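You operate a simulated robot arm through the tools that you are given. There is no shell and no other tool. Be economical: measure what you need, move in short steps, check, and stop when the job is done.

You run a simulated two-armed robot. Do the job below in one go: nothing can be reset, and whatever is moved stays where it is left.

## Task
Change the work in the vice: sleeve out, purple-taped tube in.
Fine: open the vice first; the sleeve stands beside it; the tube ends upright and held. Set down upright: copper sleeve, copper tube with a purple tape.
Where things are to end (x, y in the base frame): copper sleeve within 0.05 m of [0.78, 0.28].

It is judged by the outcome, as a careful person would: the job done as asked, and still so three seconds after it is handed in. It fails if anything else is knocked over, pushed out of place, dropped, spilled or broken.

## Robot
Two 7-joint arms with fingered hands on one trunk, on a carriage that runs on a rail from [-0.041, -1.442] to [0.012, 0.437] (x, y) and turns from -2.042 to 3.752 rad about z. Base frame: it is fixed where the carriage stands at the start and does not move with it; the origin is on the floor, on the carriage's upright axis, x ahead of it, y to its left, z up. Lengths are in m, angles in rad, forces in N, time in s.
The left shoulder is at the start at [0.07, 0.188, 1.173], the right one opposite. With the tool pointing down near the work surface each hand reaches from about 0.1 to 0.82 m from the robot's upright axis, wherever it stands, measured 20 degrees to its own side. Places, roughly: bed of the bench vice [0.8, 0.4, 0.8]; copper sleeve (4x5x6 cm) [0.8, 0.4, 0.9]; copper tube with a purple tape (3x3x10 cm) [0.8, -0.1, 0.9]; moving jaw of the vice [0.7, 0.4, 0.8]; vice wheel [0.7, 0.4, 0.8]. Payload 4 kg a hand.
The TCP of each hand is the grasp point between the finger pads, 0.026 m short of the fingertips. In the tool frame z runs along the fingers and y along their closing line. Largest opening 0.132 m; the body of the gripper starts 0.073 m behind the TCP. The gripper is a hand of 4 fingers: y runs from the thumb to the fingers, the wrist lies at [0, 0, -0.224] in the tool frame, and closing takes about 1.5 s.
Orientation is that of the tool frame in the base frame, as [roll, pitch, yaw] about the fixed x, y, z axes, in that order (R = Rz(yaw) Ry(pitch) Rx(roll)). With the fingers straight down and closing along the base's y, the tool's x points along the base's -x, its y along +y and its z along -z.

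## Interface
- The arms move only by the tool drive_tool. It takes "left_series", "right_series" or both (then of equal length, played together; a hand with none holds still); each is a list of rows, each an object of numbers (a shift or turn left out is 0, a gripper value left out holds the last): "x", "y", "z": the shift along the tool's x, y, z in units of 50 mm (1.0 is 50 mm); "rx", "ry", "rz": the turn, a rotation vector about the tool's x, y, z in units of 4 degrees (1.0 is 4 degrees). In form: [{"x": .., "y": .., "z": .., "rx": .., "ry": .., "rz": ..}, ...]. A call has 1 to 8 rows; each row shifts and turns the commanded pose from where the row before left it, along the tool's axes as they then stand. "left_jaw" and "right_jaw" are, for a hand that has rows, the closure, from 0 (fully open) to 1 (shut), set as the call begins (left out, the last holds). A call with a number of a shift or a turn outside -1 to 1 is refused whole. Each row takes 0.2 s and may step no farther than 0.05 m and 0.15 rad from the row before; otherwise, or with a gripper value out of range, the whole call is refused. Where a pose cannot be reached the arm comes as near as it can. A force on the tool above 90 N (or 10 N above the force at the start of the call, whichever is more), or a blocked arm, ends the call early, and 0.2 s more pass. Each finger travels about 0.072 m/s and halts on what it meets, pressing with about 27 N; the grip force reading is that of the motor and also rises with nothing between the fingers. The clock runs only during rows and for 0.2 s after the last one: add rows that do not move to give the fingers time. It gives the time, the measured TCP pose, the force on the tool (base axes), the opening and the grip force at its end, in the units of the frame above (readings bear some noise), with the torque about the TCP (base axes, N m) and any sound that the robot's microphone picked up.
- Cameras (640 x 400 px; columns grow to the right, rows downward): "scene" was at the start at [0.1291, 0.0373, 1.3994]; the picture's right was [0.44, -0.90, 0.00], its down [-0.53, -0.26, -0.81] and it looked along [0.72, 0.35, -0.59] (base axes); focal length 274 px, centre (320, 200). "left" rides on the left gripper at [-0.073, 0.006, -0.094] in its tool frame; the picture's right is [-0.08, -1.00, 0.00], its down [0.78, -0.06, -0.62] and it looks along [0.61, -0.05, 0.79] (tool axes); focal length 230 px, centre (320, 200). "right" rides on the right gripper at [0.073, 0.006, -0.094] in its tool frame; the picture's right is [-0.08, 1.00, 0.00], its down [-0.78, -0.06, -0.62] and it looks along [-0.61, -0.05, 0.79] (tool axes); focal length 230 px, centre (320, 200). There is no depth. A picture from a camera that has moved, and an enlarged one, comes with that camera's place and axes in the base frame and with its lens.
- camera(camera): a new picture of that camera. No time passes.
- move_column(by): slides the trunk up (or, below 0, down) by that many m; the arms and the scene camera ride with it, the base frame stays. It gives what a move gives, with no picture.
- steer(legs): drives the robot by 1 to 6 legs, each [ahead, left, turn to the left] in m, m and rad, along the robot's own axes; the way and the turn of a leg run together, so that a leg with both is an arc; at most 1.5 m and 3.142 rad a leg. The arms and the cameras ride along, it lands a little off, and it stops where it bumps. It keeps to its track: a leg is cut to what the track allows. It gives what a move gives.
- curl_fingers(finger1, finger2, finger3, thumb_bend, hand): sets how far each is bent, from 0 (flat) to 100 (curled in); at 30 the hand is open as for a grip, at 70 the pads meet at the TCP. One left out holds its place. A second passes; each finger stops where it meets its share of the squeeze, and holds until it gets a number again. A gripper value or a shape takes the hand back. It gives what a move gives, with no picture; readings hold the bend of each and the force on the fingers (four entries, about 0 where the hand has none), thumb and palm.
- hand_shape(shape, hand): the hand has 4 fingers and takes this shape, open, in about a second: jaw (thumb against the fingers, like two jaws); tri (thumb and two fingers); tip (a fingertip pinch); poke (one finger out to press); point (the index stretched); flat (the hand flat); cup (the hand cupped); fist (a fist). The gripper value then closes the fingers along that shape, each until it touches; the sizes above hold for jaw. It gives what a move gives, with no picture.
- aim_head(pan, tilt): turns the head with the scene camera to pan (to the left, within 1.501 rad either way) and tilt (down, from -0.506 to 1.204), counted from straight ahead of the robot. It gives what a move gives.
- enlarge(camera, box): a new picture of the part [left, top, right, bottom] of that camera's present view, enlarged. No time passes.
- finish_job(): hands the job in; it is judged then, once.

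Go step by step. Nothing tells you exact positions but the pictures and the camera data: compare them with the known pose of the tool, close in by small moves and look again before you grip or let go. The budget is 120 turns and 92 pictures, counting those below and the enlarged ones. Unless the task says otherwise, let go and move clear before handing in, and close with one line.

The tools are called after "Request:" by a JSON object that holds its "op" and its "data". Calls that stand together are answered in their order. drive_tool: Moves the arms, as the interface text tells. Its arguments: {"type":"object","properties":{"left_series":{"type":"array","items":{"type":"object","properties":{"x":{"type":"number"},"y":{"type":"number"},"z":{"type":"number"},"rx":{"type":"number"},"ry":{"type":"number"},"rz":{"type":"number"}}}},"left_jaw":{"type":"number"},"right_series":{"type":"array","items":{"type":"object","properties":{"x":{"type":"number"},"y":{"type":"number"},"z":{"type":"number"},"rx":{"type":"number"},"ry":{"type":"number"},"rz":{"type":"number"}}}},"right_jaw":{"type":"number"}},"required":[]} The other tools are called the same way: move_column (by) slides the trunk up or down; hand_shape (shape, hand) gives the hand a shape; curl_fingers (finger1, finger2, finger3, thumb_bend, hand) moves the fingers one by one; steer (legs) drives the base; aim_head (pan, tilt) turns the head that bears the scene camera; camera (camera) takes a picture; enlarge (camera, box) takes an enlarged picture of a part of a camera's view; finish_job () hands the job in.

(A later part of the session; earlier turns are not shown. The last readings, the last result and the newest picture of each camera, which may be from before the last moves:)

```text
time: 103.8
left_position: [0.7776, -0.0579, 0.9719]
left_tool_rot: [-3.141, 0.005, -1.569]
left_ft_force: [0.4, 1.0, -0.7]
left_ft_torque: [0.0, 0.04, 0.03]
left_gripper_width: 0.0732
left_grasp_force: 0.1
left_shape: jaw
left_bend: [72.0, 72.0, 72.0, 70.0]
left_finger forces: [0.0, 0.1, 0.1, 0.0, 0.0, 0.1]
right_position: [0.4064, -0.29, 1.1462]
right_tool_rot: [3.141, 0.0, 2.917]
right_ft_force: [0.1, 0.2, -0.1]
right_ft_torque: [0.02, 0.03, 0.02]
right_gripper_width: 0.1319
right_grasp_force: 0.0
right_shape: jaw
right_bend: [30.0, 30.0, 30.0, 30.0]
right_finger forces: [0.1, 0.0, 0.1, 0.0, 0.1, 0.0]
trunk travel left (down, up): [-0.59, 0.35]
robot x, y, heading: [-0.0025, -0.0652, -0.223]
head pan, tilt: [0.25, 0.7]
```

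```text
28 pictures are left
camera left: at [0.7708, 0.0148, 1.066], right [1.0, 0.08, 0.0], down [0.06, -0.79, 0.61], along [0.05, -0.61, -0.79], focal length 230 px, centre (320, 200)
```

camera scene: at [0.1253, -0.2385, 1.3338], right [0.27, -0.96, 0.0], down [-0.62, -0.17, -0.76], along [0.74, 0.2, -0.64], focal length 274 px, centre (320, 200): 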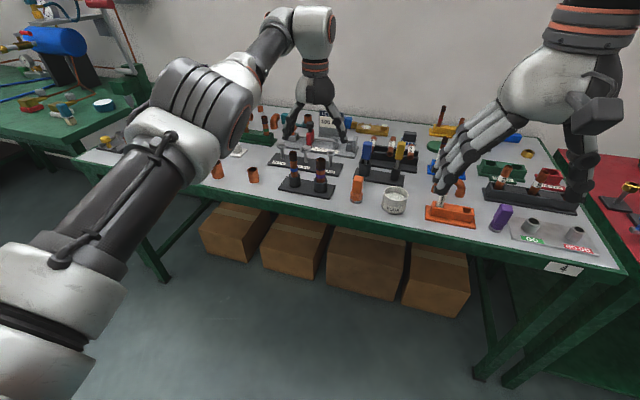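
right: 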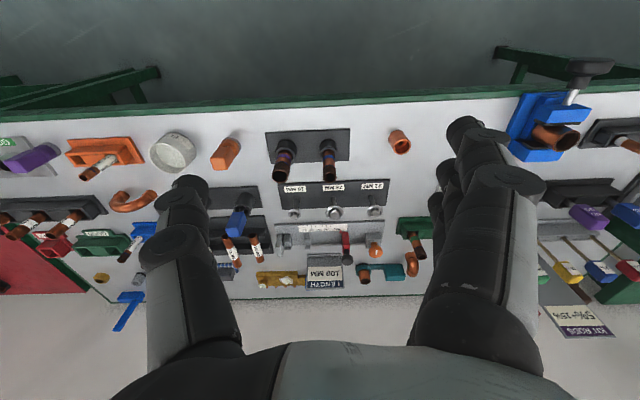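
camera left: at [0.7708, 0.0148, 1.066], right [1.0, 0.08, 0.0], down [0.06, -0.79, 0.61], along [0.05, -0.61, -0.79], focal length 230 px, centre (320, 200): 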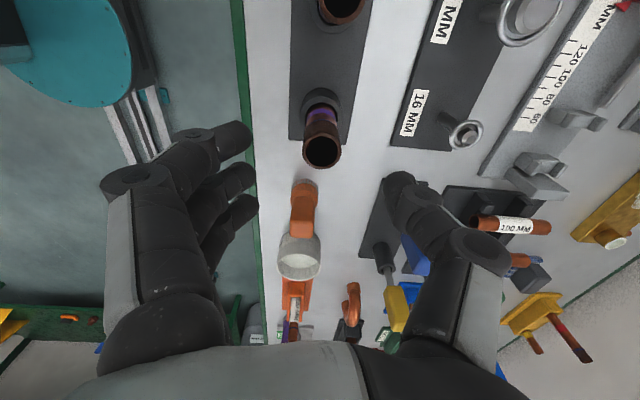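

Aligned over the tube. Descend so the TCP is near z 0.885.

Request:
{"op": "drive_tool", "data": {"left_series": [{"x": 0.05, "z": 0.6}, {"z": 0.6}, {"z": 0.5}, {"x": 0}]}}

Request:
{"op": "enlarge", "data": {"camera": "scene", "box": [260, 130, 440, 250]}}

Request:
{"op": "camera", "data": {"camera": "left"}}

```text
time: 104.8
left_position: [0.7767, -0.0619, 0.8891]
left_tool_rot: [-3.139, 0.008, -1.571]
left_ft_force: [-0.6, -0.3, -0.3]
left_ft_torque: [0.0, 0.0, -0.01]
left_gripper_width: 0.0731
left_grasp_force: 0.1
left_shape: jaw
left_bend: [72.0, 72.0, 72.0, 70.0]
left_finger forces: [0.0, 0.0, 0.1, 0.1, 0.0, 0.0]
right_position: [0.4059, -0.2895, 1.1475]
right_tool_rot: [3.141, 0.0, 2.919]
right_ft_force: [-1.0, 0.0, -0.1]
right_ft_torque: [0.03, 0.01, 0.0]
right_gripper_width: 0.132
right_grasp_force: 0.1
right_shape: jaw
right_bend: [30.0, 30.0, 30.0, 30.0]
right_finger forces: [0.0, 0.0, 0.1, 0.0, 0.1, 0.0]
trunk travel left (down, up): [-0.59, 0.35]
robot x, y, heading: [-0.0054, -0.0617, -0.221]
head pan, tilt: [0.25, 0.7]
```

```text
3.33 times, centred on (350, 190) of scene
camera zoom: at [0.1324, -0.0724, 1.3338], right [0.03, -1.0, 0.0], down [-0.64, -0.02, -0.77], along [0.76, 0.02, -0.64], focal length 915 px, centre (220, 233)
```

zoom: 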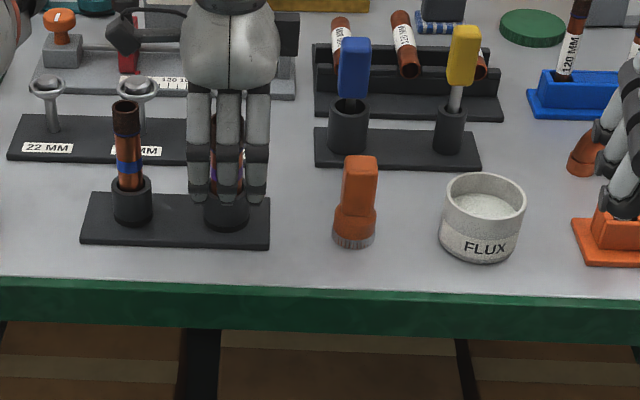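

```text
26 pictures are left
camera left: at [0.7711, 0.012, 0.9821], right [1.0, 0.08, 0.0], down [0.06, -0.79, 0.61], along [0.05, -0.61, -0.79], focal length 230 px, centre (320, 200)
```

left: 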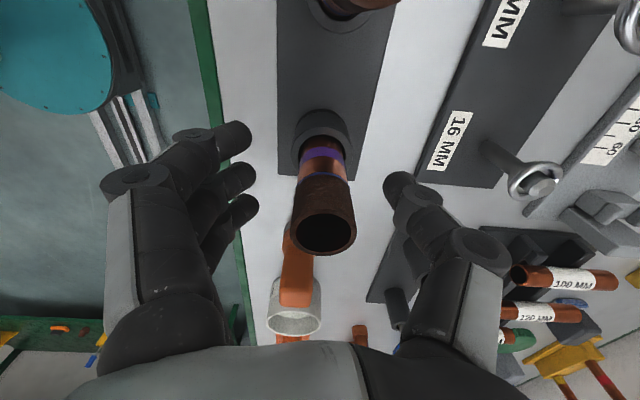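

Request:
{"op": "drive_tool", "data": {"left_series": [{"z": 0.15, "x": 0.03, "y": -0.04}, {"x": 0}]}}

Request:
{"op": "drive_tool", "data": {"left_series": [{"x": 0}, {"x": 0}, {"x": 0}, {"x": 0}, {"x": 0}, {"x": 0}], "left_jaw": 1}}

Request:
{"op": "camera", "data": {"camera": "left"}}

```text
time: 105.4
left_position: [0.7803, -0.0623, 0.8812]
left_tool_rot: [-3.139, 0.007, -1.568]
left_ft_force: [-0.2, 0.4, 0.6]
left_ft_torque: [0.0, 0.0, -0.01]
left_gripper_width: 0.0733
left_grasp_force: 0.0
left_shape: jaw
left_bend: [72.0, 72.0, 72.0, 70.0]
left_finger forces: [0.0, 0.0, 0.1, 0.0, 0.0, 0.0]
right_position: [0.4058, -0.2899, 1.1466]
right_tool_rot: [-3.14, 0.001, 2.918]
right_ft_force: [-0.6, 0.3, 0.2]
right_ft_torque: [-0.04, -0.01, 0.01]
right_gripper_width: 0.132
right_grasp_force: 0.0
right_shape: jaw
right_bend: [30.0, 30.0, 30.0, 30.0]
right_finger forces: [0.0, 0.1, 0.0, 0.1, 0.0, 0.0]
trunk travel left (down, up): [-0.59, 0.35]
robot x, y, heading: [-0.0047, -0.0632, -0.225]
head pan, tilt: [0.25, 0.7]
```

```text
time: 106.8
left_position: [0.7795, -0.0618, 0.8819]
left_tool_rot: [-3.139, 0.006, -1.571]
left_ft_force: [5.0, -1.8, 3.3]
left_ft_torque: [-0.06, -0.07, 0.02]
left_gripper_width: 0.0074
left_grasp_force: 26.7
left_shape: jaw
left_bend: [66.0, 72.0, 68.0, 71.0]
left_finger forces: [3.9, 13.0, 0.1, 0.0, 21.3, 0.0]
right_position: [0.4074, -0.2892, 1.147]
right_tool_rot: [-3.141, 0.001, 2.919]
right_ft_force: [1.0, 0.2, -1.1]
right_ft_torque: [0.0, 0.02, -0.01]
right_gripper_width: 0.1319
right_grasp_force: 0.1
right_shape: jaw
right_bend: [30.0, 30.0, 30.0, 30.0]
right_finger forces: [0.1, 0.1, 0.1, 0.0, 0.0, 0.1]
trunk travel left (down, up): [-0.59, 0.35]
robot x, y, heading: [-0.003, -0.0624, -0.218]
head pan, tilt: [0.25, 0.7]
```

```text
25 pictures are left
camera left: at [0.7738, 0.0107, 0.9744], right [1.0, 0.08, 0.0], down [0.06, -0.79, 0.61], along [0.05, -0.61, -0.79], focal length 230 px, centre (320, 200)
```

left: 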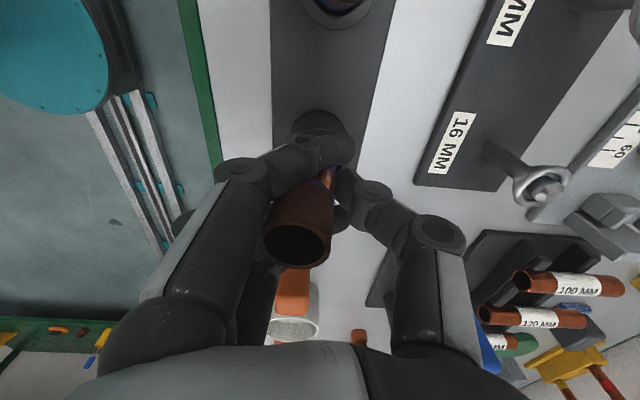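

The tube is gripped but leans a bit toward the fingers. I'll lift it out and measure the lean so I can correct by rotating the hand.

Request:
{"op": "drive_tool", "data": {"left_series": [{"z": -0.3}, {"z": -0.5}, {"z": -0.8}, {"z": -0.8}, {"x": 0}]}}

Request:
{"op": "enlarge", "data": {"camera": "left", "box": [180, 80, 460, 290]}}

Request:
{"op": "enlarge", "data": {"camera": "scene", "box": [250, 80, 410, 200]}}

```text
time: 108.0
left_position: [0.7813, -0.0606, 0.9969]
left_tool_rot: [-3.14, 0.007, -1.574]
left_ft_force: [1.0, 0.1, -1.3]
left_ft_torque: [-0.03, -0.03, 0.01]
left_gripper_width: 0.006
left_grasp_force: 27.0
left_shape: jaw
left_bend: [68.0, 70.0, 68.0, 72.0]
left_finger forces: [0.6, 14.6, 0.0, 0.1, 14.8, 0.0]
right_position: [0.409, -0.2895, 1.1462]
right_tool_rot: [-3.139, -0.001, 2.919]
right_ft_force: [0.0, -0.1, -0.1]
right_ft_torque: [-0.02, -0.01, -0.01]
right_gripper_width: 0.1318
right_grasp_force: 0.0
right_shape: jaw
right_bend: [30.0, 30.0, 30.0, 30.0]
right_finger forces: [0.0, 0.0, 0.1, 0.0, 0.1, 0.0]
trunk travel left (down, up): [-0.59, 0.35]
robot x, y, heading: [-0.0021, -0.0593, -0.221]
head pan, tilt: [0.25, 0.7]
```

```text
1.90 times, centred on (320, 185) of left
camera zoom: at [0.7745, 0.0124, 1.0899], right [1.0, 0.08, 0.0], down [0.06, -0.79, 0.61], along [0.05, -0.61, -0.79], focal length 438 px, centre (320, 229)
```

zoom: 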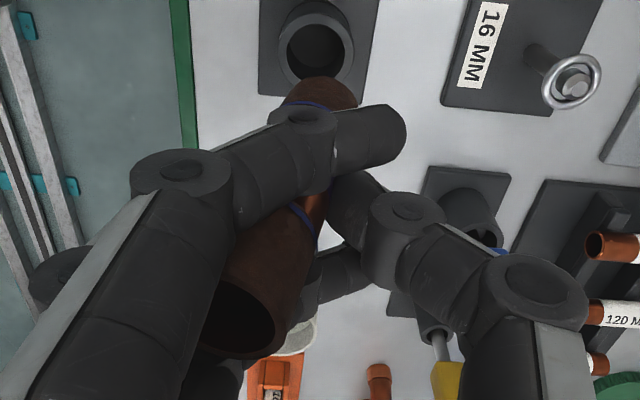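

```text
3.33 times, centred on (330, 140) of scene
camera zoom: at [0.134, -0.0716, 1.3336], right [0.03, -1.0, 0.0], down [-0.64, -0.02, -0.76], along [0.76, 0.02, -0.64], focal length 915 px, centre (287, 400)
```

zoom: 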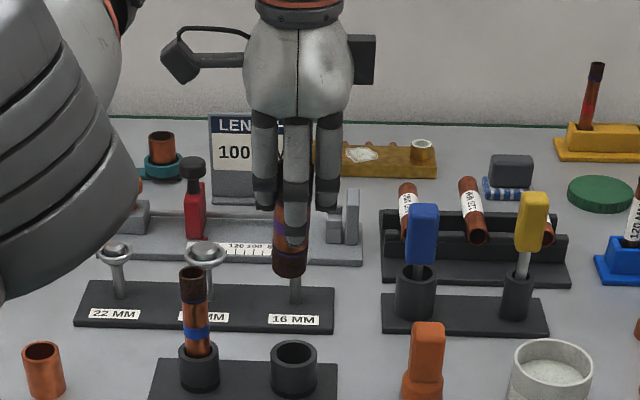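

The tube leans about 10° in the x direction in the grip. Rotate the hand to straighten it.

Request:
{"op": "drive_tool", "data": {"left_series": [{"rx": -1}, {"rx": -1}, {"rx": -0.5}, {"x": 0}]}}

Request:
{"op": "enlarge", "data": {"camera": "left", "box": [180, 80, 460, 290]}}

```text
time: 109.0
left_position: [0.7625, -0.0605, 0.992]
left_tool_rot: [3.056, 0.011, -1.588]
left_ft_force: [-0.8, -0.6, -0.7]
left_ft_torque: [-0.02, 0.02, -0.02]
left_gripper_width: 0.0062
left_grasp_force: 26.7
left_shape: jaw
left_bend: [68.0, 70.0, 68.0, 72.0]
left_finger forces: [0.6, 14.7, 0.0, 0.1, 15.0, 0.0]
left hand out of reach, approached as far as the arm can: row 1, 2, 3
right_position: [0.4067, -0.2906, 1.1467]
right_tool_rot: [3.139, 0.0, 2.918]
right_ft_force: [-0.4, -1.1, 0.1]
right_ft_torque: [0.0, -0.04, -0.01]
right_gripper_width: 0.1317
right_grasp_force: 0.1
right_shape: jaw
right_bend: [30.0, 30.0, 30.0, 30.0]
right_finger forces: [0.0, 0.1, 0.1, 0.1, 0.0, 0.0]
trunk travel left (down, up): [-0.59, 0.35]
robot x, y, heading: [-0.0008, -0.0628, -0.225]
head pan, tilt: [0.25, 0.7]
```

```text
1.90 times, centred on (320, 185) of left
camera zoom: at [0.7654, 0.0127, 1.0869], right [0.99, 0.06, -0.08], down [0.1, -0.79, 0.6], along [-0.03, -0.61, -0.8], focal length 438 px, centre (320, 229)
```

zoom: 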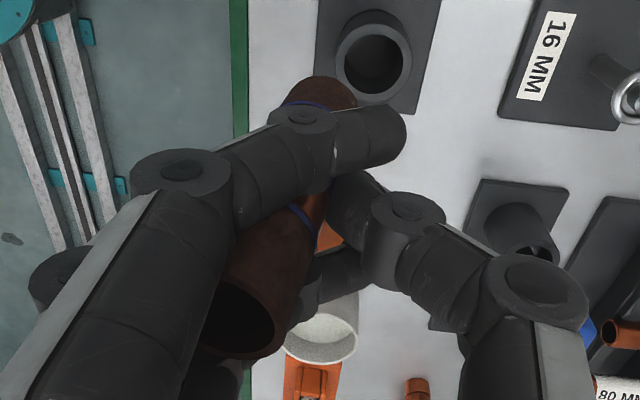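

Reach-limited again. I'll raise the trunk, carry the tube over to the vice with the carriage, and straighten it there.

Request:
{"op": "move_column", "data": {"by": 0.08}}

Request:
{"op": "steer", "data": {"legs": [[-0.105, 0.468, 0]]}}

Request:
{"op": "camera", "data": {"camera": "left"}}

Request:
{"op": "camera", "data": {"camera": "scene"}}

```text
time: 110.2
left_position: [0.7621, -0.0611, 1.0727]
left_tool_rot: [3.056, 0.009, -1.589]
left_ft_force: [0.6, 0.6, -1.0]
left_ft_torque: [0.01, -0.01, -0.01]
left_gripper_width: 0.0059
left_grasp_force: 27.6
left_shape: jaw
left_bend: [68.0, 70.0, 68.0, 72.0]
left_finger forces: [0.6, 14.8, 0.1, 0.0, 15.0, 0.0]
right_position: [0.4066, -0.2891, 1.2273]
right_tool_rot: [3.141, 0.001, 2.918]
right_ft_force: [-0.9, -0.5, 0.1]
right_ft_torque: [-0.02, 0.0, -0.01]
right_gripper_width: 0.1314
right_grasp_force: 0.1
right_shape: jaw
right_bend: [30.0, 30.0, 30.0, 30.0]
right_finger forces: [0.1, 0.0, 0.0, 0.0, 0.1, 0.0]
trunk travel left (down, up): [-0.67, 0.27]
robot x, y, heading: [0.0003, -0.0614, -0.225]
head pan, tilt: [0.25, 0.7]
```

```text
time: 113.0
left_position: [0.7753, 0.4001, 1.0726]
left_tool_rot: [3.057, 0.013, -1.591]
left_ft_force: [-0.2, -0.6, -1.8]
left_ft_torque: [0.0, -0.01, -0.01]
left_gripper_width: 0.0061
left_grasp_force: 26.3
left_shape: jaw
left_bend: [68.0, 70.0, 68.0, 72.0]
left_finger forces: [0.5, 14.7, 0.1, 0.1, 15.0, 0.1]
right_position: [0.4188, 0.1723, 1.2268]
right_tool_rot: [-3.142, -0.001, 2.914]
right_ft_force: [-1.2, -0.6, 0.4]
right_ft_torque: [0.02, -0.03, -0.02]
right_gripper_width: 0.1319
right_grasp_force: 0.0
right_shape: jaw
right_bend: [30.0, 30.0, 30.0, 30.0]
right_finger forces: [0.0, 0.1, 0.0, 0.0, 0.0, 0.0]
trunk travel left (down, up): [-0.67, 0.27]
robot x, y, heading: [0.0124, 0.4025, -0.226]
head pan, tilt: [0.25, 0.7]
```

```text
21 pictures are left
camera left: at [0.7787, 0.4734, 1.167], right [0.99, 0.06, -0.08], down [0.1, -0.79, 0.6], along [-0.03, -0.61, -0.8], focal length 230 px, centre (320, 200)
```

left: 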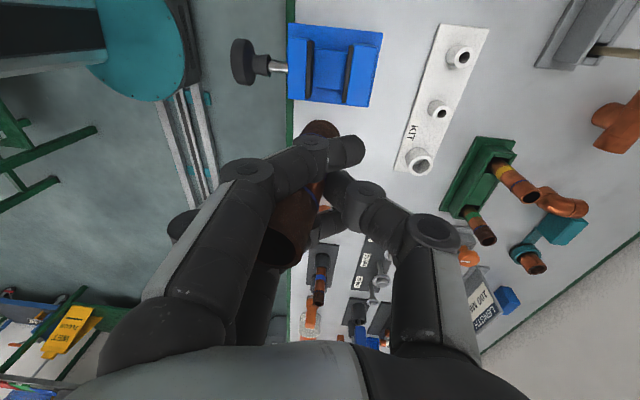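

```text
20 pictures are left
camera scene: at [0.146, 0.3905, 1.4137], right [0.02, -1.0, 0.0], down [-0.64, -0.01, -0.76], along [0.76, 0.02, -0.64], focal length 274 px, centre (320, 200)
```

scene: 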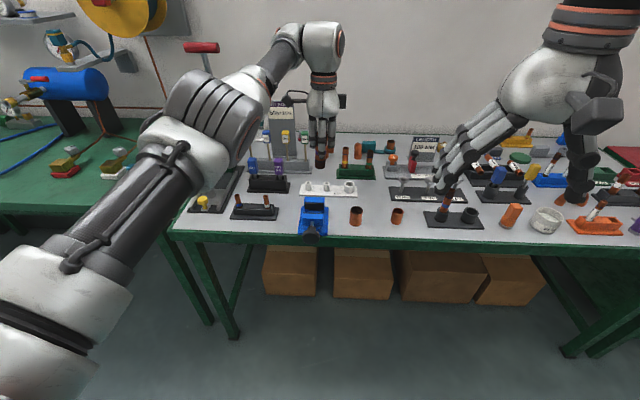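

Request:
{"op": "enlarge", "data": {"camera": "scene", "box": [280, 100, 360, 180]}}

```text
5.00 times, centred on (320, 140) of scene
camera zoom: at [0.146, 0.3905, 1.4137], right [0.02, -1.0, 0.0], down [-0.64, -0.01, -0.76], along [0.76, 0.02, -0.64], focal length 1372 px, centre (320, 500)
```

zoom: 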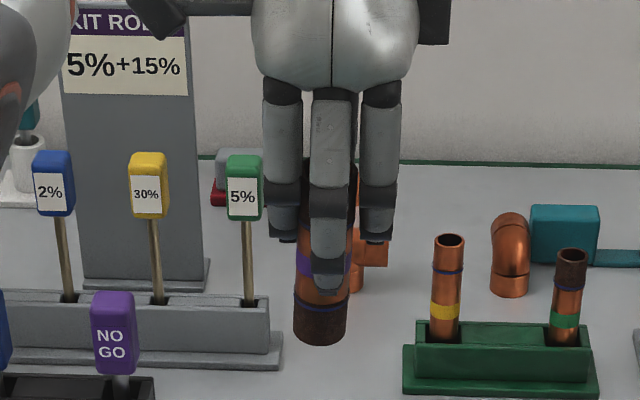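

The pad gap spans x 0.745–0.787, y≈0.424. Small tilt trim, shift left 2 cm over the gap, and lower part-way.

Request:
{"op": "drive_tool", "data": {"left_series": [{"ry": 0.8, "rx": -0.3}, {"x": -0.44}, {"z": 0.6}, {"z": 0.6}, {"z": 0.4}, {"x": 0}]}}

Request:
{"op": "camera", "data": {"camera": "left"}}

Request:
{"op": "enlarge", "data": {"camera": "scene", "box": [270, 130, 370, 230]}}

```text
time: 114.4
left_position: [0.7668, 0.4197, 0.9905]
left_tool_rot: [3.039, -0.044, -1.587]
left_ft_force: [0.1, -0.2, -0.4]
left_ft_torque: [0.03, -0.03, -0.01]
left_gripper_width: 0.006
left_grasp_force: 27.0
left_shape: jaw
left_bend: [68.0, 70.0, 68.0, 72.0]
left_finger forces: [0.6, 14.4, 0.0, 0.0, 14.8, 0.0]
right_position: [0.4193, 0.1727, 1.2266]
right_tool_rot: [3.141, 0.0, 2.913]
right_ft_force: [0.4, 0.1, 0.7]
right_ft_torque: [0.01, 0.0, -0.03]
right_gripper_width: 0.1319
right_grasp_force: 0.1
right_shape: jaw
right_bend: [30.0, 30.0, 30.0, 30.0]
right_finger forces: [0.1, 0.0, 0.0, 0.0, 0.0, 0.0]
trunk travel left (down, up): [-0.67, 0.27]
robot x, y, heading: [0.0136, 0.4042, -0.228]
head pan, tilt: [0.25, 0.7]
```

```text
18 pictures are left
camera left: at [0.7719, 0.4977, 1.0792], right [0.99, 0.06, -0.11], down [0.11, -0.76, 0.64], along [-0.05, -0.65, -0.76], focal length 230 px, centre (320, 200)
```

left: 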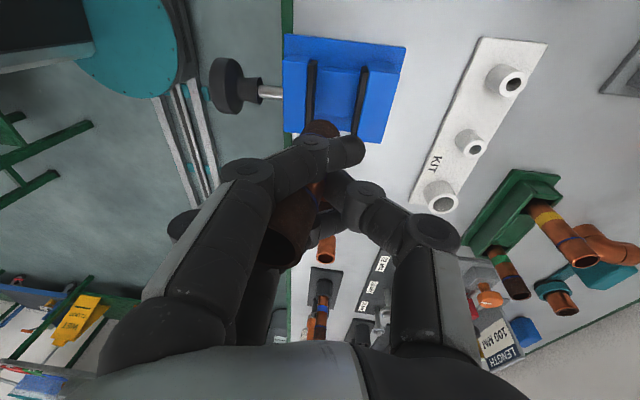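

```text
4.00 times, centred on (320, 180) of scene
camera zoom: at [0.1457, 0.3907, 1.4138], right [0.02, -1.0, 0.0], down [-0.64, -0.01, -0.77], along [0.76, 0.02, -0.64], focal length 1098 px, centre (320, 280)
```

zoom: 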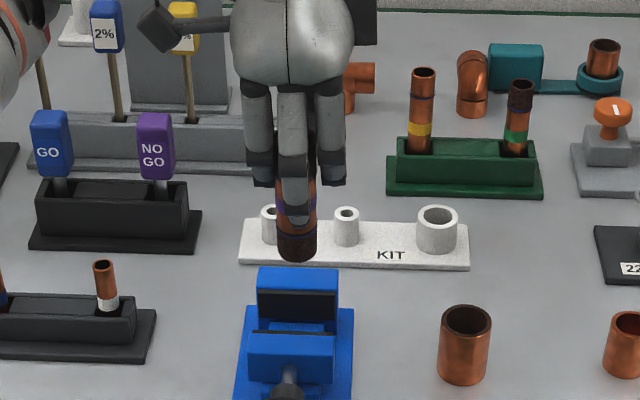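

Aligned in y, and x within a few mm; nudge +4 mm in x and lower into the gap.

Request:
{"op": "drive_tool", "data": {"left_series": [{"y": -0.08}, {"z": 0.5}, {"z": 0.4}, {"x": 0}]}}

Request:
{"op": "enlarge", "data": {"camera": "left", "box": [220, 20, 440, 180]}}

Request:
{"op": "enlarge", "data": {"camera": "scene", "box": [280, 160, 360, 230]}}

```text
time: 115.4
left_position: [0.7657, 0.418, 0.9457]
left_tool_rot: [3.038, -0.046, -1.587]
left_ft_force: [-1.0, -0.8, -1.0]
left_ft_torque: [0.01, -0.03, 0.0]
left_gripper_width: 0.006
left_grasp_force: 26.4
left_shape: jaw
left_bend: [68.0, 70.0, 68.0, 72.0]
left_finger forces: [0.6, 14.6, 0.0, 0.0, 14.7, 0.1]
right_position: [0.4182, 0.1726, 1.2272]
right_tool_rot: [-3.141, -0.001, 2.914]
right_ft_force: [0.6, -0.4, 0.7]
right_ft_torque: [-0.01, 0.01, -0.03]
right_gripper_width: 0.1315
right_grasp_force: 0.1
right_shape: jaw
right_bend: [30.0, 30.0, 30.0, 30.0]
right_finger forces: [0.0, 0.1, 0.1, 0.0, 0.1, 0.0]
trunk travel left (down, up): [-0.67, 0.27]
robot x, y, heading: [0.0153, 0.4014, -0.228]
head pan, tilt: [0.25, 0.7]
```

```text
2.50 times, centred on (330, 100) of left
camera zoom: at [0.7706, 0.4958, 1.0353], right [0.99, 0.06, -0.11], down [0.11, -0.76, 0.64], along [-0.05, -0.65, -0.76], focal length 575 px, centre (295, 450)
```

zoom: 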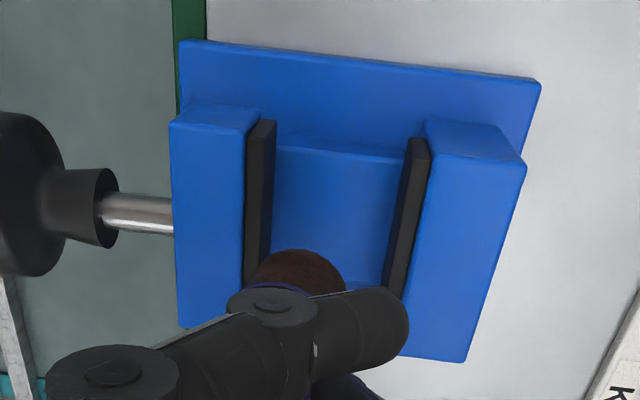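

```text
5.71 times, centred on (320, 195) of scene
camera zoom: at [0.1456, 0.391, 1.4138], right [0.02, -1.0, 0.0], down [-0.64, -0.01, -0.77], along [0.76, 0.02, -0.64], focal length 1568 px, centre (320, 229)
```

zoom: 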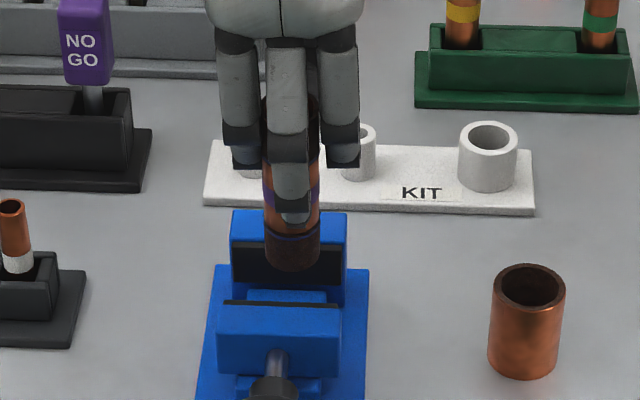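

The tube bottom triangulates to x≈0.757, slightly toward the moving pad. Shift +8 mm in x, then lower in small steps watching the force.

Request:
{"op": "drive_tool", "data": {"left_series": [{"y": -0.16}, {"z": 0.3}, {"x": 0}]}}

Request:
{"op": "drive_tool", "data": {"left_series": [{"z": 0.2}, {"x": 0}]}}

Request:
{"op": "enlarge", "data": {"camera": "left", "box": [220, 20, 440, 180]}}

Request:
{"op": "enlarge", "data": {"camera": "scene", "box": [280, 160, 360, 230]}}

```text
time: 116.2
left_position: [0.7708, 0.4169, 0.9316]
left_tool_rot: [3.036, -0.046, -1.586]
left_ft_force: [0.1, -0.2, -1.1]
left_ft_torque: [-0.02, 0.01, -0.01]
left_gripper_width: 0.006
left_grasp_force: 27.3
left_shape: jaw
left_bend: [68.0, 70.0, 68.0, 72.0]
left_finger forces: [0.6, 14.6, 0.1, 0.0, 14.9, 0.0]
right_position: [0.4198, 0.172, 1.2276]
right_tool_rot: [3.141, 0.0, 2.915]
right_ft_force: [-0.2, -0.3, -0.5]
right_ft_torque: [-0.02, -0.02, 0.02]
right_gripper_width: 0.1321
right_grasp_force: 0.1
right_shape: jaw
right_bend: [30.0, 30.0, 30.0, 30.0]
right_finger forces: [0.1, 0.0, 0.0, 0.0, 0.0, 0.0]
trunk travel left (down, up): [-0.67, 0.27]
robot x, y, heading: [0.012, 0.4004, -0.224]
head pan, tilt: [0.25, 0.7]
```

```text
time: 116.8
left_position: [0.7702, 0.4163, 0.9199]
left_tool_rot: [3.038, -0.045, -1.587]
left_ft_force: [0.1, -0.1, -0.8]
left_ft_torque: [0.0, -0.06, 0.0]
left_gripper_width: 0.006
left_grasp_force: 26.7
left_shape: jaw
left_bend: [68.0, 70.0, 68.0, 72.0]
left_finger forces: [0.5, 14.5, 0.0, 0.0, 14.9, 0.0]
right_position: [0.4183, 0.1721, 1.2258]
right_tool_rot: [3.141, -0.002, 2.914]
right_ft_force: [-0.1, -0.4, 0.4]
right_ft_torque: [0.02, 0.03, 0.02]
right_gripper_width: 0.1318
right_grasp_force: 0.0
right_shape: jaw
right_bend: [30.0, 30.0, 30.0, 30.0]
right_finger forces: [0.0, 0.1, 0.0, 0.1, 0.0, 0.0]
trunk travel left (down, up): [-0.67, 0.27]
robot x, y, heading: [0.0102, 0.404, -0.225]
head pan, tilt: [0.25, 0.7]
```

```text
2.50 times, centred on (330, 100) of left
camera zoom: at [0.7748, 0.4947, 1.0107], right [0.99, 0.06, -0.11], down [0.11, -0.76, 0.64], along [-0.05, -0.65, -0.76], focal length 575 px, centre (295, 450)
```

zoom: 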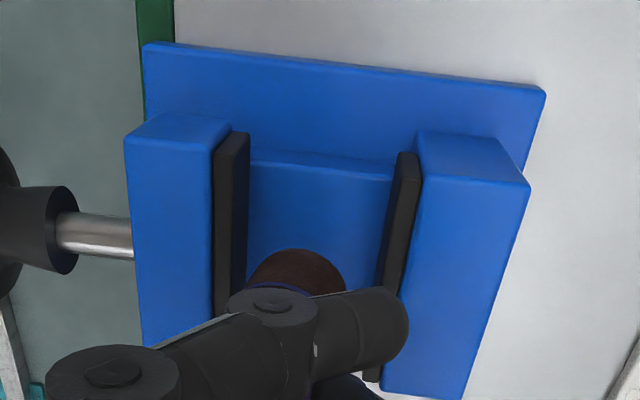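

```text
5.71 times, centred on (320, 195) of scene
camera zoom: at [0.1457, 0.3911, 1.4138], right [0.02, -1.0, 0.0], down [-0.64, -0.01, -0.77], along [0.76, 0.02, -0.64], focal length 1568 px, centre (320, 229)
```

zoom: 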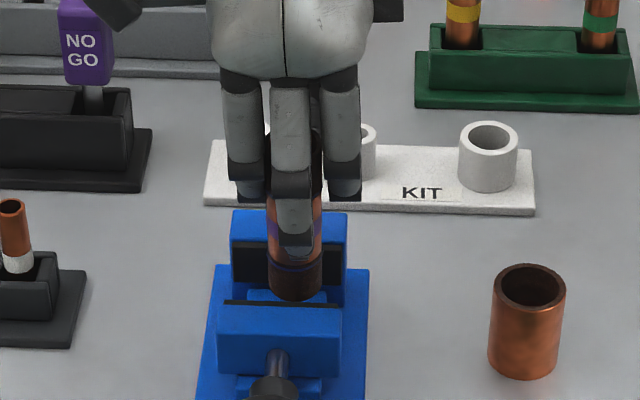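

Well centred between the pads now. Continue down.

Request:
{"op": "drive_tool", "data": {"left_series": [{"x": -0.08}, {"z": 0.2}, {"x": 0}]}}

Request:
{"op": "drive_tool", "data": {"left_series": [{"z": 0.12}, {"x": 0}]}}

Request:
{"op": "drive_tool", "data": {"left_series": [{"z": 0.08}, {"x": 0}]}}

```text
time: 117.6
left_position: [0.7693, 0.4183, 0.9096]
left_tool_rot: [3.036, -0.046, -1.586]
left_ft_force: [-0.5, -0.6, -0.4]
left_ft_torque: [0.03, 0.0, -0.02]
left_gripper_width: 0.0058
left_grasp_force: 27.4
left_shape: jaw
left_bend: [68.0, 70.0, 68.0, 72.0]
left_finger forces: [0.5, 14.6, 0.0, 0.0, 14.9, 0.0]
right_position: [0.4196, 0.1732, 1.2278]
right_tool_rot: [-3.14, 0.001, 2.915]
right_ft_force: [0.3, 0.4, -0.2]
right_ft_torque: [0.02, 0.03, -0.01]
right_gripper_width: 0.132
right_grasp_force: 0.1
right_shape: jaw
right_bend: [30.0, 30.0, 30.0, 30.0]
right_finger forces: [0.0, 0.0, 0.0, 0.0, 0.1, 0.0]
trunk travel left (down, up): [-0.67, 0.27]
robot x, y, heading: [0.0093, 0.4015, -0.227]
head pan, tilt: [0.25, 0.7]
```

```text
time: 118.2
left_position: [0.7701, 0.4177, 0.9046]
left_tool_rot: [3.036, -0.046, -1.586]
left_ft_force: [-0.6, 0.8, -0.6]
left_ft_torque: [0.05, 0.0, -0.02]
left_gripper_width: 0.0059
left_grasp_force: 27.6
left_shape: jaw
left_bend: [68.0, 70.0, 68.0, 72.0]
left_finger forces: [0.5, 14.6, 0.1, 0.1, 14.8, 0.1]
right_position: [0.4188, 0.1741, 1.2265]
right_tool_rot: [-3.141, 0.003, 2.915]
right_ft_force: [0.7, -0.5, -0.1]
right_ft_torque: [-0.03, 0.0, 0.0]
right_gripper_width: 0.1316
right_grasp_force: 0.1
right_shape: jaw
right_bend: [30.0, 30.0, 30.0, 30.0]
right_finger forces: [0.1, 0.0, 0.1, 0.0, 0.0, 0.0]
trunk travel left (down, up): [-0.67, 0.27]
robot x, y, heading: [0.0134, 0.4017, -0.223]
head pan, tilt: [0.25, 0.7]
```

```text
time: 118.8
left_position: [0.7694, 0.4193, 0.9015]
left_tool_rot: [3.037, -0.044, -1.585]
left_ft_force: [0.0, 0.0, -1.7]
left_ft_torque: [-0.04, -0.01, 0.0]
left_gripper_width: 0.006
left_grasp_force: 26.9
left_shape: jaw
left_bend: [68.0, 70.0, 68.0, 72.0]
left_finger forces: [0.5, 14.6, 0.1, 0.0, 14.9, 0.0]
right_position: [0.4195, 0.1738, 1.2258]
right_tool_rot: [3.141, 0.0, 2.914]
right_ft_force: [1.1, 0.3, 0.6]
right_ft_torque: [-0.02, 0.03, 0.0]
right_gripper_width: 0.1318
right_grasp_force: 0.0
right_shape: jaw
right_bend: [30.0, 30.0, 30.0, 30.0]
right_finger forces: [0.1, 0.0, 0.1, 0.0, 0.0, 0.0]
trunk travel left (down, up): [-0.67, 0.27]
robot x, y, heading: [0.0099, 0.4016, -0.23]
head pan, tilt: [0.25, 0.7]
```

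Request:
{"op": "drive_tool", "data": {"left_series": [{"z": 0.08}, {"x": 0}]}}

Request:
{"op": "drive_tool", "data": {"left_series": [{"z": 0.06}, {"x": 0}]}}

Request:
{"op": "enlarge", "data": {"camera": "scene", "box": [290, 160, 350, 220]}}

```text
time: 119.4
left_position: [0.769, 0.419, 0.8965]
left_tool_rot: [3.037, -0.044, -1.585]
left_ft_force: [0.7, 0.4, -1.8]
left_ft_torque: [0.01, -0.04, 0.04]
left_gripper_width: 0.0059
left_grasp_force: 27.1
left_shape: jaw
left_bend: [68.0, 70.0, 68.0, 72.0]
left_finger forces: [0.5, 14.7, 0.0, 0.0, 14.9, 0.0]
right_position: [0.4196, 0.1727, 1.2254]
right_tool_rot: [-3.14, -0.001, 2.915]
right_ft_force: [-0.2, -0.5, 0.1]
right_ft_torque: [0.0, 0.0, -0.04]
right_gripper_width: 0.1319
right_grasp_force: 0.1
right_shape: jaw
right_bend: [30.0, 30.0, 30.0, 30.0]
right_finger forces: [0.0, 0.0, 0.0, 0.1, 0.1, 0.1]
trunk travel left (down, up): [-0.67, 0.27]
robot x, y, heading: [0.0097, 0.3977, -0.228]
head pan, tilt: [0.25, 0.7]
```

```text
time: 120.0
left_position: [0.7691, 0.4186, 0.8957]
left_tool_rot: [3.037, -0.045, -1.587]
left_ft_force: [0.9, 0.5, 1.7]
left_ft_torque: [-0.04, 0.0, -0.01]
left_gripper_width: 0.0064
left_grasp_force: 27.0
left_shape: jaw
left_bend: [68.0, 70.0, 68.0, 72.0]
left_finger forces: [0.5, 15.0, 0.1, 0.0, 15.5, 0.0]
right_position: [0.4185, 0.1728, 1.2273]
right_tool_rot: [3.141, 0.0, 2.914]
right_ft_force: [0.0, 0.3, 0.6]
right_ft_torque: [0.03, -0.01, 0.01]
right_gripper_width: 0.1319
right_grasp_force: 0.1
right_shape: jaw
right_bend: [30.0, 30.0, 30.0, 30.0]
right_finger forces: [0.0, 0.0, 0.0, 0.0, 0.0, 0.0]
trunk travel left (down, up): [-0.67, 0.27]
robot x, y, heading: [0.0102, 0.4028, -0.227]
head pan, tilt: [0.25, 0.7]
```

```text
6.67 times, centred on (320, 190) of scene
camera zoom: at [0.1457, 0.3912, 1.4138], right [0.02, -1.0, 0.0], down [-0.64, -0.01, -0.77], along [0.76, 0.02, -0.64], focal length 1829 px, centre (320, 267)
```

zoom: 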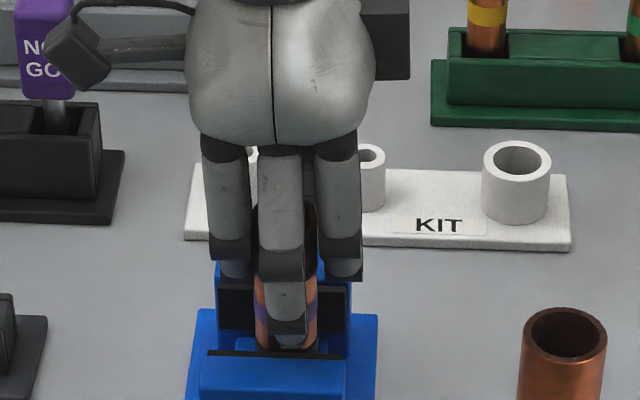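

Request:
{"op": "drive_tool", "data": {"left_series": [{"z": 0.05}, {"x": 0}]}}

Request:
{"op": "camera", "data": {"camera": "left"}}

```text
time: 120.6
left_position: [0.7672, 0.4195, 0.8939]
left_tool_rot: [3.038, -0.045, -1.586]
left_ft_force: [2.8, 0.2, 9.8]
left_ft_torque: [0.03, 0.11, -0.04]
left_gripper_width: 0.0069
left_grasp_force: 27.2
left_shape: jaw
left_bend: [68.0, 70.0, 68.0, 73.0]
left_finger forces: [0.2, 14.1, 0.0, 0.0, 18.6, 0.0]
right_position: [0.4182, 0.1729, 1.2262]
right_tool_rot: [-3.14, 0.0, 2.916]
right_ft_force: [0.3, 0.4, -0.2]
right_ft_torque: [-0.02, -0.02, -0.02]
right_gripper_width: 0.1318
right_grasp_force: 0.1
right_shape: jaw
right_bend: [30.0, 30.0, 30.0, 30.0]
right_finger forces: [0.0, 0.1, 0.0, 0.1, 0.1, 0.1]
trunk travel left (down, up): [-0.67, 0.27]
robot x, y, heading: [0.0112, 0.3987, -0.23]
head pan, tilt: [0.25, 0.7]
```

```text
11 pictures are left
camera left: at [0.7733, 0.4963, 0.984], right [0.99, 0.06, -0.11], down [0.11, -0.76, 0.64], along [-0.04, -0.65, -0.76], focal length 230 px, centre (320, 200)
```

left: 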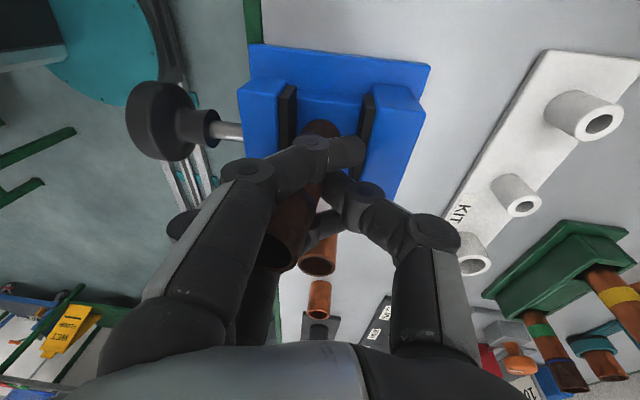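

The tube rests on the bed (10 N contact) and looks vertical. Release just enough, then lift the hand straight off.

Request:
{"op": "drive_tool", "data": {"left_series": [{"x": 0}, {"x": 0}, {"x": 0}, {"x": 0}], "left_jaw": 0.72}}

Request:
{"op": "camera", "data": {"camera": "left"}}

```text
time: 121.6
left_position: [0.7672, 0.4192, 0.8928]
left_tool_rot: [3.036, -0.044, -1.586]
left_ft_force: [-0.6, -0.5, -0.2]
left_ft_torque: [0.0, -0.02, 0.0]
left_gripper_width: 0.0366
left_grasp_force: 0.0
left_shape: jaw
left_bend: [73.0, 73.0, 73.0, 70.0]
left_finger forces: [0.1, 0.0, 0.0, 0.0, 0.0, 0.0]
right_position: [0.4179, 0.1736, 1.2267]
right_tool_rot: [3.141, 0.0, 2.915]
right_ft_force: [0.8, -0.1, 0.6]
right_ft_torque: [-0.02, 0.01, 0.0]
right_gripper_width: 0.1318
right_grasp_force: 0.0
right_shape: jaw
right_bend: [30.0, 30.0, 30.0, 30.0]
right_finger forces: [0.0, 0.0, 0.1, 0.0, 0.0, 0.0]
trunk travel left (down, up): [-0.67, 0.27]
robot x, y, heading: [0.0106, 0.4034, -0.225]
head pan, tilt: [0.25, 0.7]
```

```text
10 pictures are left
camera left: at [0.7737, 0.4964, 0.9824], right [0.99, 0.06, -0.11], down [0.11, -0.76, 0.64], along [-0.05, -0.65, -0.76], focal length 230 px, centre (320, 200)
```

left: 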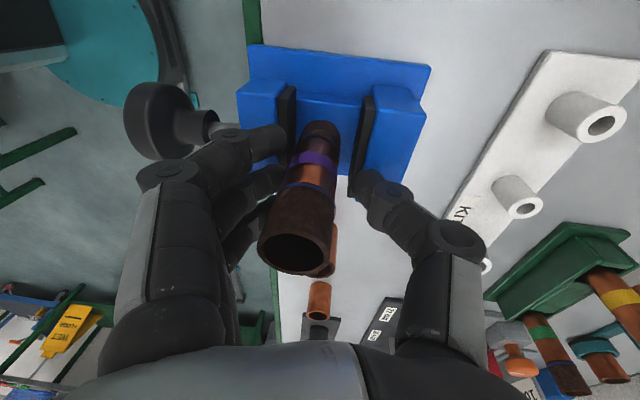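

The tube stands by itself between the pads. Raise straight up using the trunk (purely vertical).

Request:
{"op": "move_column", "data": {"by": 0.13}}

Request:
{"op": "enlarge", "data": {"camera": "scene", "box": [260, 180, 380, 280]}}

```text
time: 123.1
left_position: [0.7684, 0.4186, 1.0223]
left_tool_rot: [3.034, -0.045, -1.586]
left_ft_force: [0.0, -0.3, -0.9]
left_ft_torque: [0.0, -0.03, -0.05]
left_gripper_width: 0.0361
left_grasp_force: 0.1
left_shape: jaw
left_bend: [73.0, 73.0, 73.0, 70.0]
left_finger forces: [0.0, 0.0, 0.0, 0.0, 0.0, 0.0]
right_position: [0.4194, 0.1716, 1.3573]
right_tool_rot: [3.14, -0.001, 2.914]
right_ft_force: [-0.1, -0.5, -0.4]
right_ft_torque: [0.01, -0.02, 0.02]
right_gripper_width: 0.132
right_grasp_force: 0.1
right_shape: jaw
right_bend: [30.0, 30.0, 30.0, 30.0]
right_finger forces: [0.0, 0.0, 0.1, 0.0, 0.1, 0.0]
trunk travel left (down, up): [-0.8, 0.14]
robot x, y, heading: [0.0138, 0.4042, -0.227]
head pan, tilt: [0.25, 0.7]
```

```text
4.00 times, centred on (320, 230) of scene
camera zoom: at [0.1461, 0.3911, 1.5437], right [0.02, -1.0, 0.0], down [-0.64, -0.01, -0.76], along [0.76, 0.02, -0.64], focal length 1098 px, centre (320, 80)
```

zoom: 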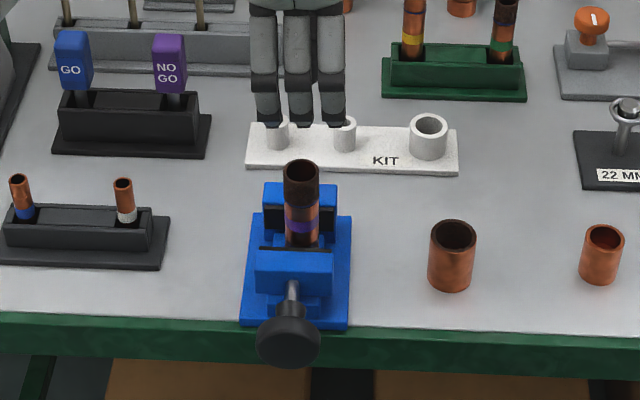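

The tube stands upright between the pads and the sleeve is well placed. Now bring the left hand back for the wheel: retract, un-twist, then drive back to the earlier wheel-turning stance.

Request:
{"op": "drive_tool", "data": {"left_series": [{"y": 0.9}, {"y": 0.9}, {"y": 0.9}, {"y": 0.9}, {"y": 0.9}, {"rz": 1}, {"rz": 1}, {"rz": 1}], "left_jaw": 0.3}}

Request:
{"op": "drive_tool", "data": {"left_series": [{"rz": 1}, {"rz": 1}, {"rz": 1}, {"rz": 1}, {"rz": 1}, {"rz": 1}, {"rz": 1}, {"rz": 1}], "left_jaw": 0}}

Request:
{"op": "drive_tool", "data": {"left_series": [{"rz": 1}, {"rz": 1}, {"rz": 1}, {"rz": 1}, {"rz": 1}, {"rz": 1}, {"rz": 1}, {"rz": 1}]}}

Request:
{"op": "drive_tool", "data": {"left_series": [{"rz": 1}, {"rz": 1}, {"rz": 1}, {"rz": 0.5}]}}

```text
time: 124.9
left_position: [0.5434, 0.4214, 1.0468]
left_tool_rot: [3.047, -0.067, -1.796]
left_ft_force: [0.4, 0.4, 0.9]
left_ft_torque: [-0.01, 0.0, 0.0]
left_gripper_width: 0.0922
left_grasp_force: 0.0
left_shape: jaw
left_bend: [68.0, 68.0, 68.0, 64.0]
left_finger forces: [0.0, 0.1, 0.0, 0.0, 0.0, 0.1]
right_position: [0.418, 0.1732, 1.357]
right_tool_rot: [-3.141, 0.0, 2.916]
right_ft_force: [1.5, 0.5, 0.0]
right_ft_torque: [-0.01, 0.03, -0.03]
right_gripper_width: 0.1319
right_grasp_force: 0.1
right_shape: jaw
right_bend: [30.0, 30.0, 30.0, 30.0]
right_finger forces: [0.0, 0.0, 0.0, 0.1, 0.1, 0.1]
trunk travel left (down, up): [-0.8, 0.14]
robot x, y, heading: [0.0075, 0.3986, -0.227]
head pan, tilt: [0.25, 0.7]
```

```text
time: 126.7
left_position: [0.5446, 0.4249, 1.0461]
left_tool_rot: [3.095, -0.104, -2.357]
left_ft_force: [-0.6, -0.2, 0.0]
left_ft_torque: [0.01, -0.02, -0.01]
left_gripper_width: 0.1318
left_grasp_force: 0.0
left_shape: jaw
left_bend: [30.0, 30.0, 30.0, 30.0]
left_finger forces: [0.0, 0.1, 0.0, 0.0, 0.0, 0.0]
right_position: [0.4194, 0.1716, 1.3578]
right_tool_rot: [-3.141, 0.0, 2.915]
right_ft_force: [-0.6, -0.2, -0.8]
right_ft_torque: [-0.01, -0.02, 0.01]
right_gripper_width: 0.1317
right_grasp_force: 0.1
right_shape: jaw
right_bend: [30.0, 30.0, 30.0, 30.0]
right_finger forces: [0.1, 0.0, 0.0, 0.0, 0.0, 0.0]
trunk travel left (down, up): [-0.8, 0.14]
robot x, y, heading: [0.0116, 0.4021, -0.225]
head pan, tilt: [0.25, 0.7]
```

```text
time: 128.5
left_position: [0.5463, 0.4232, 1.0455]
left_tool_rot: [-3.124, -0.112, -2.918]
left_ft_force: [1.1, 0.7, 0.8]
left_ft_torque: [0.02, 0.01, -0.02]
left_gripper_width: 0.132
left_grasp_force: 0.1
left_shape: jaw
left_bend: [30.0, 30.0, 30.0, 30.0]
left_finger forces: [0.0, 0.1, 0.0, 0.0, 0.1, 0.1]
right_position: [0.4198, 0.1724, 1.3571]
right_tool_rot: [3.141, 0.001, 2.915]
right_ft_force: [-0.2, 0.0, -0.6]
right_ft_torque: [0.02, -0.01, -0.04]
right_gripper_width: 0.1321
right_grasp_force: 0.2
right_shape: jaw
right_bend: [30.0, 30.0, 30.0, 30.0]
right_finger forces: [0.1, 0.0, 0.0, 0.0, 0.1, 0.0]
trunk travel left (down, up): [-0.8, 0.14]
robot x, y, heading: [0.0139, 0.4051, -0.225]
head pan, tilt: [0.25, 0.7]
```

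```text
time: 129.5
left_position: [0.5448, 0.4226, 1.0473]
left_tool_rot: [-3.097, -0.105, 3.121]
left_ft_force: [0.0, 0.7, -0.2]
left_ft_torque: [0.0, -0.02, -0.02]
left_gripper_width: 0.1316
left_grasp_force: 0.0
left_shape: jaw
left_bend: [30.0, 30.0, 30.0, 30.0]
left_finger forces: [0.1, 0.1, 0.0, 0.1, 0.0, 0.1]
right_position: [0.4193, 0.1735, 1.3562]
right_tool_rot: [-3.141, 0.0, 2.914]
right_ft_force: [-0.4, -0.3, 0.1]
right_ft_torque: [0.01, 0.03, 0.03]
right_gripper_width: 0.1319
right_grasp_force: 0.0
right_shape: jaw
right_bend: [30.0, 30.0, 30.0, 30.0]
right_finger forces: [0.1, 0.0, 0.0, 0.0, 0.1, 0.0]
trunk travel left (down, up): [-0.8, 0.14]
robot x, y, heading: [0.0141, 0.4008, -0.227]
head pan, tilt: [0.25, 0.7]
```

Request:
{"op": "steer", "data": {"legs": [[0.09, -0.39, 0], [0, 0, 0.707]]}}

Request:
{"op": "drive_tool", "data": {"left_series": [{"z": -0.9}, {"z": -0.9, "x": -0.3}, {"z": -0.9, "x": -0.3}, {"ry": -1}, {"ry": -1}, {"ry": -1}, {"ry": -1}, {"ry": -1}]}}

Request:
{"op": "drive_tool", "data": {"left_series": [{"ry": -1}, {"ry": -1}, {"ry": -1}, {"ry": -1}, {"ry": -1}, {"ry": -1}, {"ry": -1}, {"ry": -1}]}}

```text
time: 133.9
left_position: [0.3948, 0.3704, 1.0467]
left_tool_rot: [-3.096, -0.105, -2.463]
left_ft_force: [-0.4, 0.1, 0.3]
left_ft_torque: [0.01, 0.01, 0.01]
left_gripper_width: 0.1318
left_grasp_force: 0.1
left_shape: jaw
left_bend: [30.0, 30.0, 30.0, 30.0]
left_finger forces: [0.1, 0.1, 0.1, 0.0, 0.0, 0.1]
right_position: [0.4606, 0.0985, 1.3566]
right_tool_rot: [-3.141, 0.001, -2.669]
right_ft_force: [0.0, 0.2, -0.6]
right_ft_torque: [0.01, -0.01, 0.01]
right_gripper_width: 0.1317
right_grasp_force: 0.2
right_shape: jaw
right_bend: [30.0, 30.0, 30.0, 30.0]
right_finger forces: [0.0, 0.1, 0.1, 0.0, 0.1, 0.1]
trunk travel left (down, up): [-0.8, 0.14]
robot x, y, heading: [0.0018, 0.0129, 0.473]
head pan, tilt: [0.25, 0.7]
```

```text
time: 135.7
left_position: [0.4235, 0.4038, 1.1754]
left_tool_rot: [-3.095, 0.245, -2.448]
left_ft_force: [0.4, -0.3, 0.6]
left_ft_torque: [0.03, 0.0, 0.02]
left_gripper_width: 0.1319
left_grasp_force: 0.1
left_shape: jaw
left_bend: [30.0, 30.0, 30.0, 30.0]
left_finger forces: [0.0, 0.0, 0.0, 0.0, 0.1, 0.0]
right_position: [0.46, 0.0979, 1.3567]
right_tool_rot: [3.141, 0.0, -2.669]
right_ft_force: [-0.2, 0.4, 0.5]
right_ft_torque: [0.02, 0.0, 0.03]
right_gripper_width: 0.132
right_grasp_force: 0.2
right_shape: jaw
right_bend: [30.0, 30.0, 30.0, 30.0]
right_finger forces: [0.0, 0.0, 0.0, 0.1, 0.0, 0.0]
trunk travel left (down, up): [-0.8, 0.14]
robot x, y, heading: [0.0008, 0.0117, 0.471]
head pan, tilt: [0.25, 0.7]
```

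```text
time: 137.5
left_position: [0.4241, 0.4033, 1.177]
left_tool_rot: [-3.077, 0.802, -2.41]
left_ft_force: [0.8, 0.4, 0.4]
left_ft_torque: [-0.02, 0.02, 0.0]
left_gripper_width: 0.132
left_grasp_force: 0.1
left_shape: jaw
left_bend: [30.0, 30.0, 30.0, 30.0]
left_finger forces: [0.0, 0.0, 0.0, 0.0, 0.1, 0.1]
right_position: [0.4597, 0.0983, 1.3564]
right_tool_rot: [3.141, 0.0, -2.67]
right_ft_force: [-0.8, 0.1, -0.3]
right_ft_torque: [0.02, -0.01, 0.0]
right_gripper_width: 0.132
right_grasp_force: 0.0
right_shape: jaw
right_bend: [30.0, 30.0, 30.0, 30.0]
right_finger forces: [0.0, 0.1, 0.0, 0.0, 0.1, 0.0]
trunk travel left (down, up): [-0.8, 0.14]
robot x, y, heading: [-0.002, 0.0151, 0.476]
head pan, tilt: [0.25, 0.7]
```

Request:
{"op": "drive_tool", "data": {"left_series": [{"ry": -1}, {"ry": -1}, {"ry": -1}, {"ry": -1}, {"ry": -1}, {"ry": -1}, {"ry": -1}, {"ry": -1}]}}

Request:
{"op": "drive_tool", "data": {"left_series": [{"ry": -1, "rx": 1}, {"ry": -1, "rx": 1}, {"ry": -1, "rx": 1}, {"rx": 1}, {"rx": 1}, {"rx": 1}, {"rx": 1}, {"rx": 1}]}}

```text
time: 139.3
left_position: [0.4255, 0.4022, 1.1758]
left_tool_rot: [-2.934, 1.358, -2.254]
left_ft_force: [-0.7, -1.2, -0.6]
left_ft_torque: [-0.03, 0.02, 0.03]
left_gripper_width: 0.1319
left_grasp_force: 0.1
left_shape: jaw
left_bend: [30.0, 30.0, 30.0, 30.0]
left_finger forces: [0.0, 0.0, 0.0, 0.0, 0.1, 0.0]
right_position: [0.4601, 0.0977, 1.3568]
right_tool_rot: [3.14, 0.0, -2.667]
right_ft_force: [-0.8, 0.2, -0.2]
right_ft_torque: [0.02, 0.05, -0.01]
right_gripper_width: 0.1321
right_grasp_force: 0.0
right_shape: jaw
right_bend: [30.0, 30.0, 30.0, 30.0]
right_finger forces: [0.0, 0.1, 0.0, 0.1, 0.1, 0.0]
trunk travel left (down, up): [-0.8, 0.14]
robot x, y, heading: [0.0021, 0.0117, 0.475]
head pan, tilt: [0.25, 0.7]
```

```text
time: 141.1
left_position: [0.4209, 0.3043, 1.2199]
left_tool_rot: [-1.05, 1.505, -0.922]
left_ft_force: [-0.4, -0.4, -0.6]
left_ft_torque: [0.02, 0.0, 0.02]
left_gripper_width: 0.1317
left_grasp_force: 0.0
left_shape: jaw
left_bend: [30.0, 30.0, 30.0, 30.0]
left_finger forces: [0.0, 0.0, 0.0, 0.0, 0.0, 0.1]
left hand out of reach, approached as far as the arm can: row 4, 5, 6, 7, 8
right_position: [0.4588, 0.0968, 1.3572]
right_tool_rot: [-3.141, 0.001, -2.668]
right_ft_force: [0.5, -0.5, 0.4]
right_ft_torque: [0.03, 0.01, -0.01]
right_gripper_width: 0.1319
right_grasp_force: 0.2
right_shape: jaw
right_bend: [30.0, 30.0, 30.0, 30.0]
right_finger forces: [0.0, 0.0, 0.0, 0.0, 0.1, 0.1]
trunk travel left (down, up): [-0.8, 0.14]
robot x, y, heading: [0.0033, 0.0136, 0.476]
head pan, tilt: [0.25, 0.7]
```

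Request:
{"op": "move_column", "data": {"by": -0.43}}

Request:
{"op": "drive_tool", "data": {"left_series": [{"y": 0.7, "z": 0.6}, {"y": 0.7, "z": 0.6}, {"y": 0.7, "z": 0.5}, {"x": -0.6}, {"x": -0.6, "rx": 0.5}, {"rx": 0.8}, {"rx": 0.6}, {"x": 0}]}}

```text
refused: -0.43 is not a number from -0.4 to 0.4
```

```text
time: 142.9
left_position: [0.4596, 0.3027, 1.3254]
left_tool_rot: [-1.031, 1.441, -0.948]
left_ft_force: [1.1, 0.2, 0.3]
left_ft_torque: [-0.01, -0.01, 0.01]
left_gripper_width: 0.1318
left_grasp_force: 0.1
left_shape: jaw
left_bend: [30.0, 30.0, 30.0, 30.0]
left_finger forces: [0.0, 0.0, 0.0, 0.1, 0.0, 0.0]
left hand out of reach, approached as far as the arm can: row 1, 2, 3, 6, 7
right_position: [0.4581, 0.0972, 1.3578]
right_tool_rot: [3.141, 0.0, -2.668]
right_ft_force: [0.5, -0.5, 0.4]
right_ft_torque: [0.0, 0.0, -0.01]
right_gripper_width: 0.1322
right_grasp_force: 0.1
right_shape: jaw
right_bend: [30.0, 30.0, 30.0, 30.0]
right_finger forces: [0.0, 0.0, 0.1, 0.1, 0.1, 0.0]
trunk travel left (down, up): [-0.8, 0.14]
robot x, y, heading: [0.0024, 0.0105, 0.472]
head pan, tilt: [0.25, 0.7]
```

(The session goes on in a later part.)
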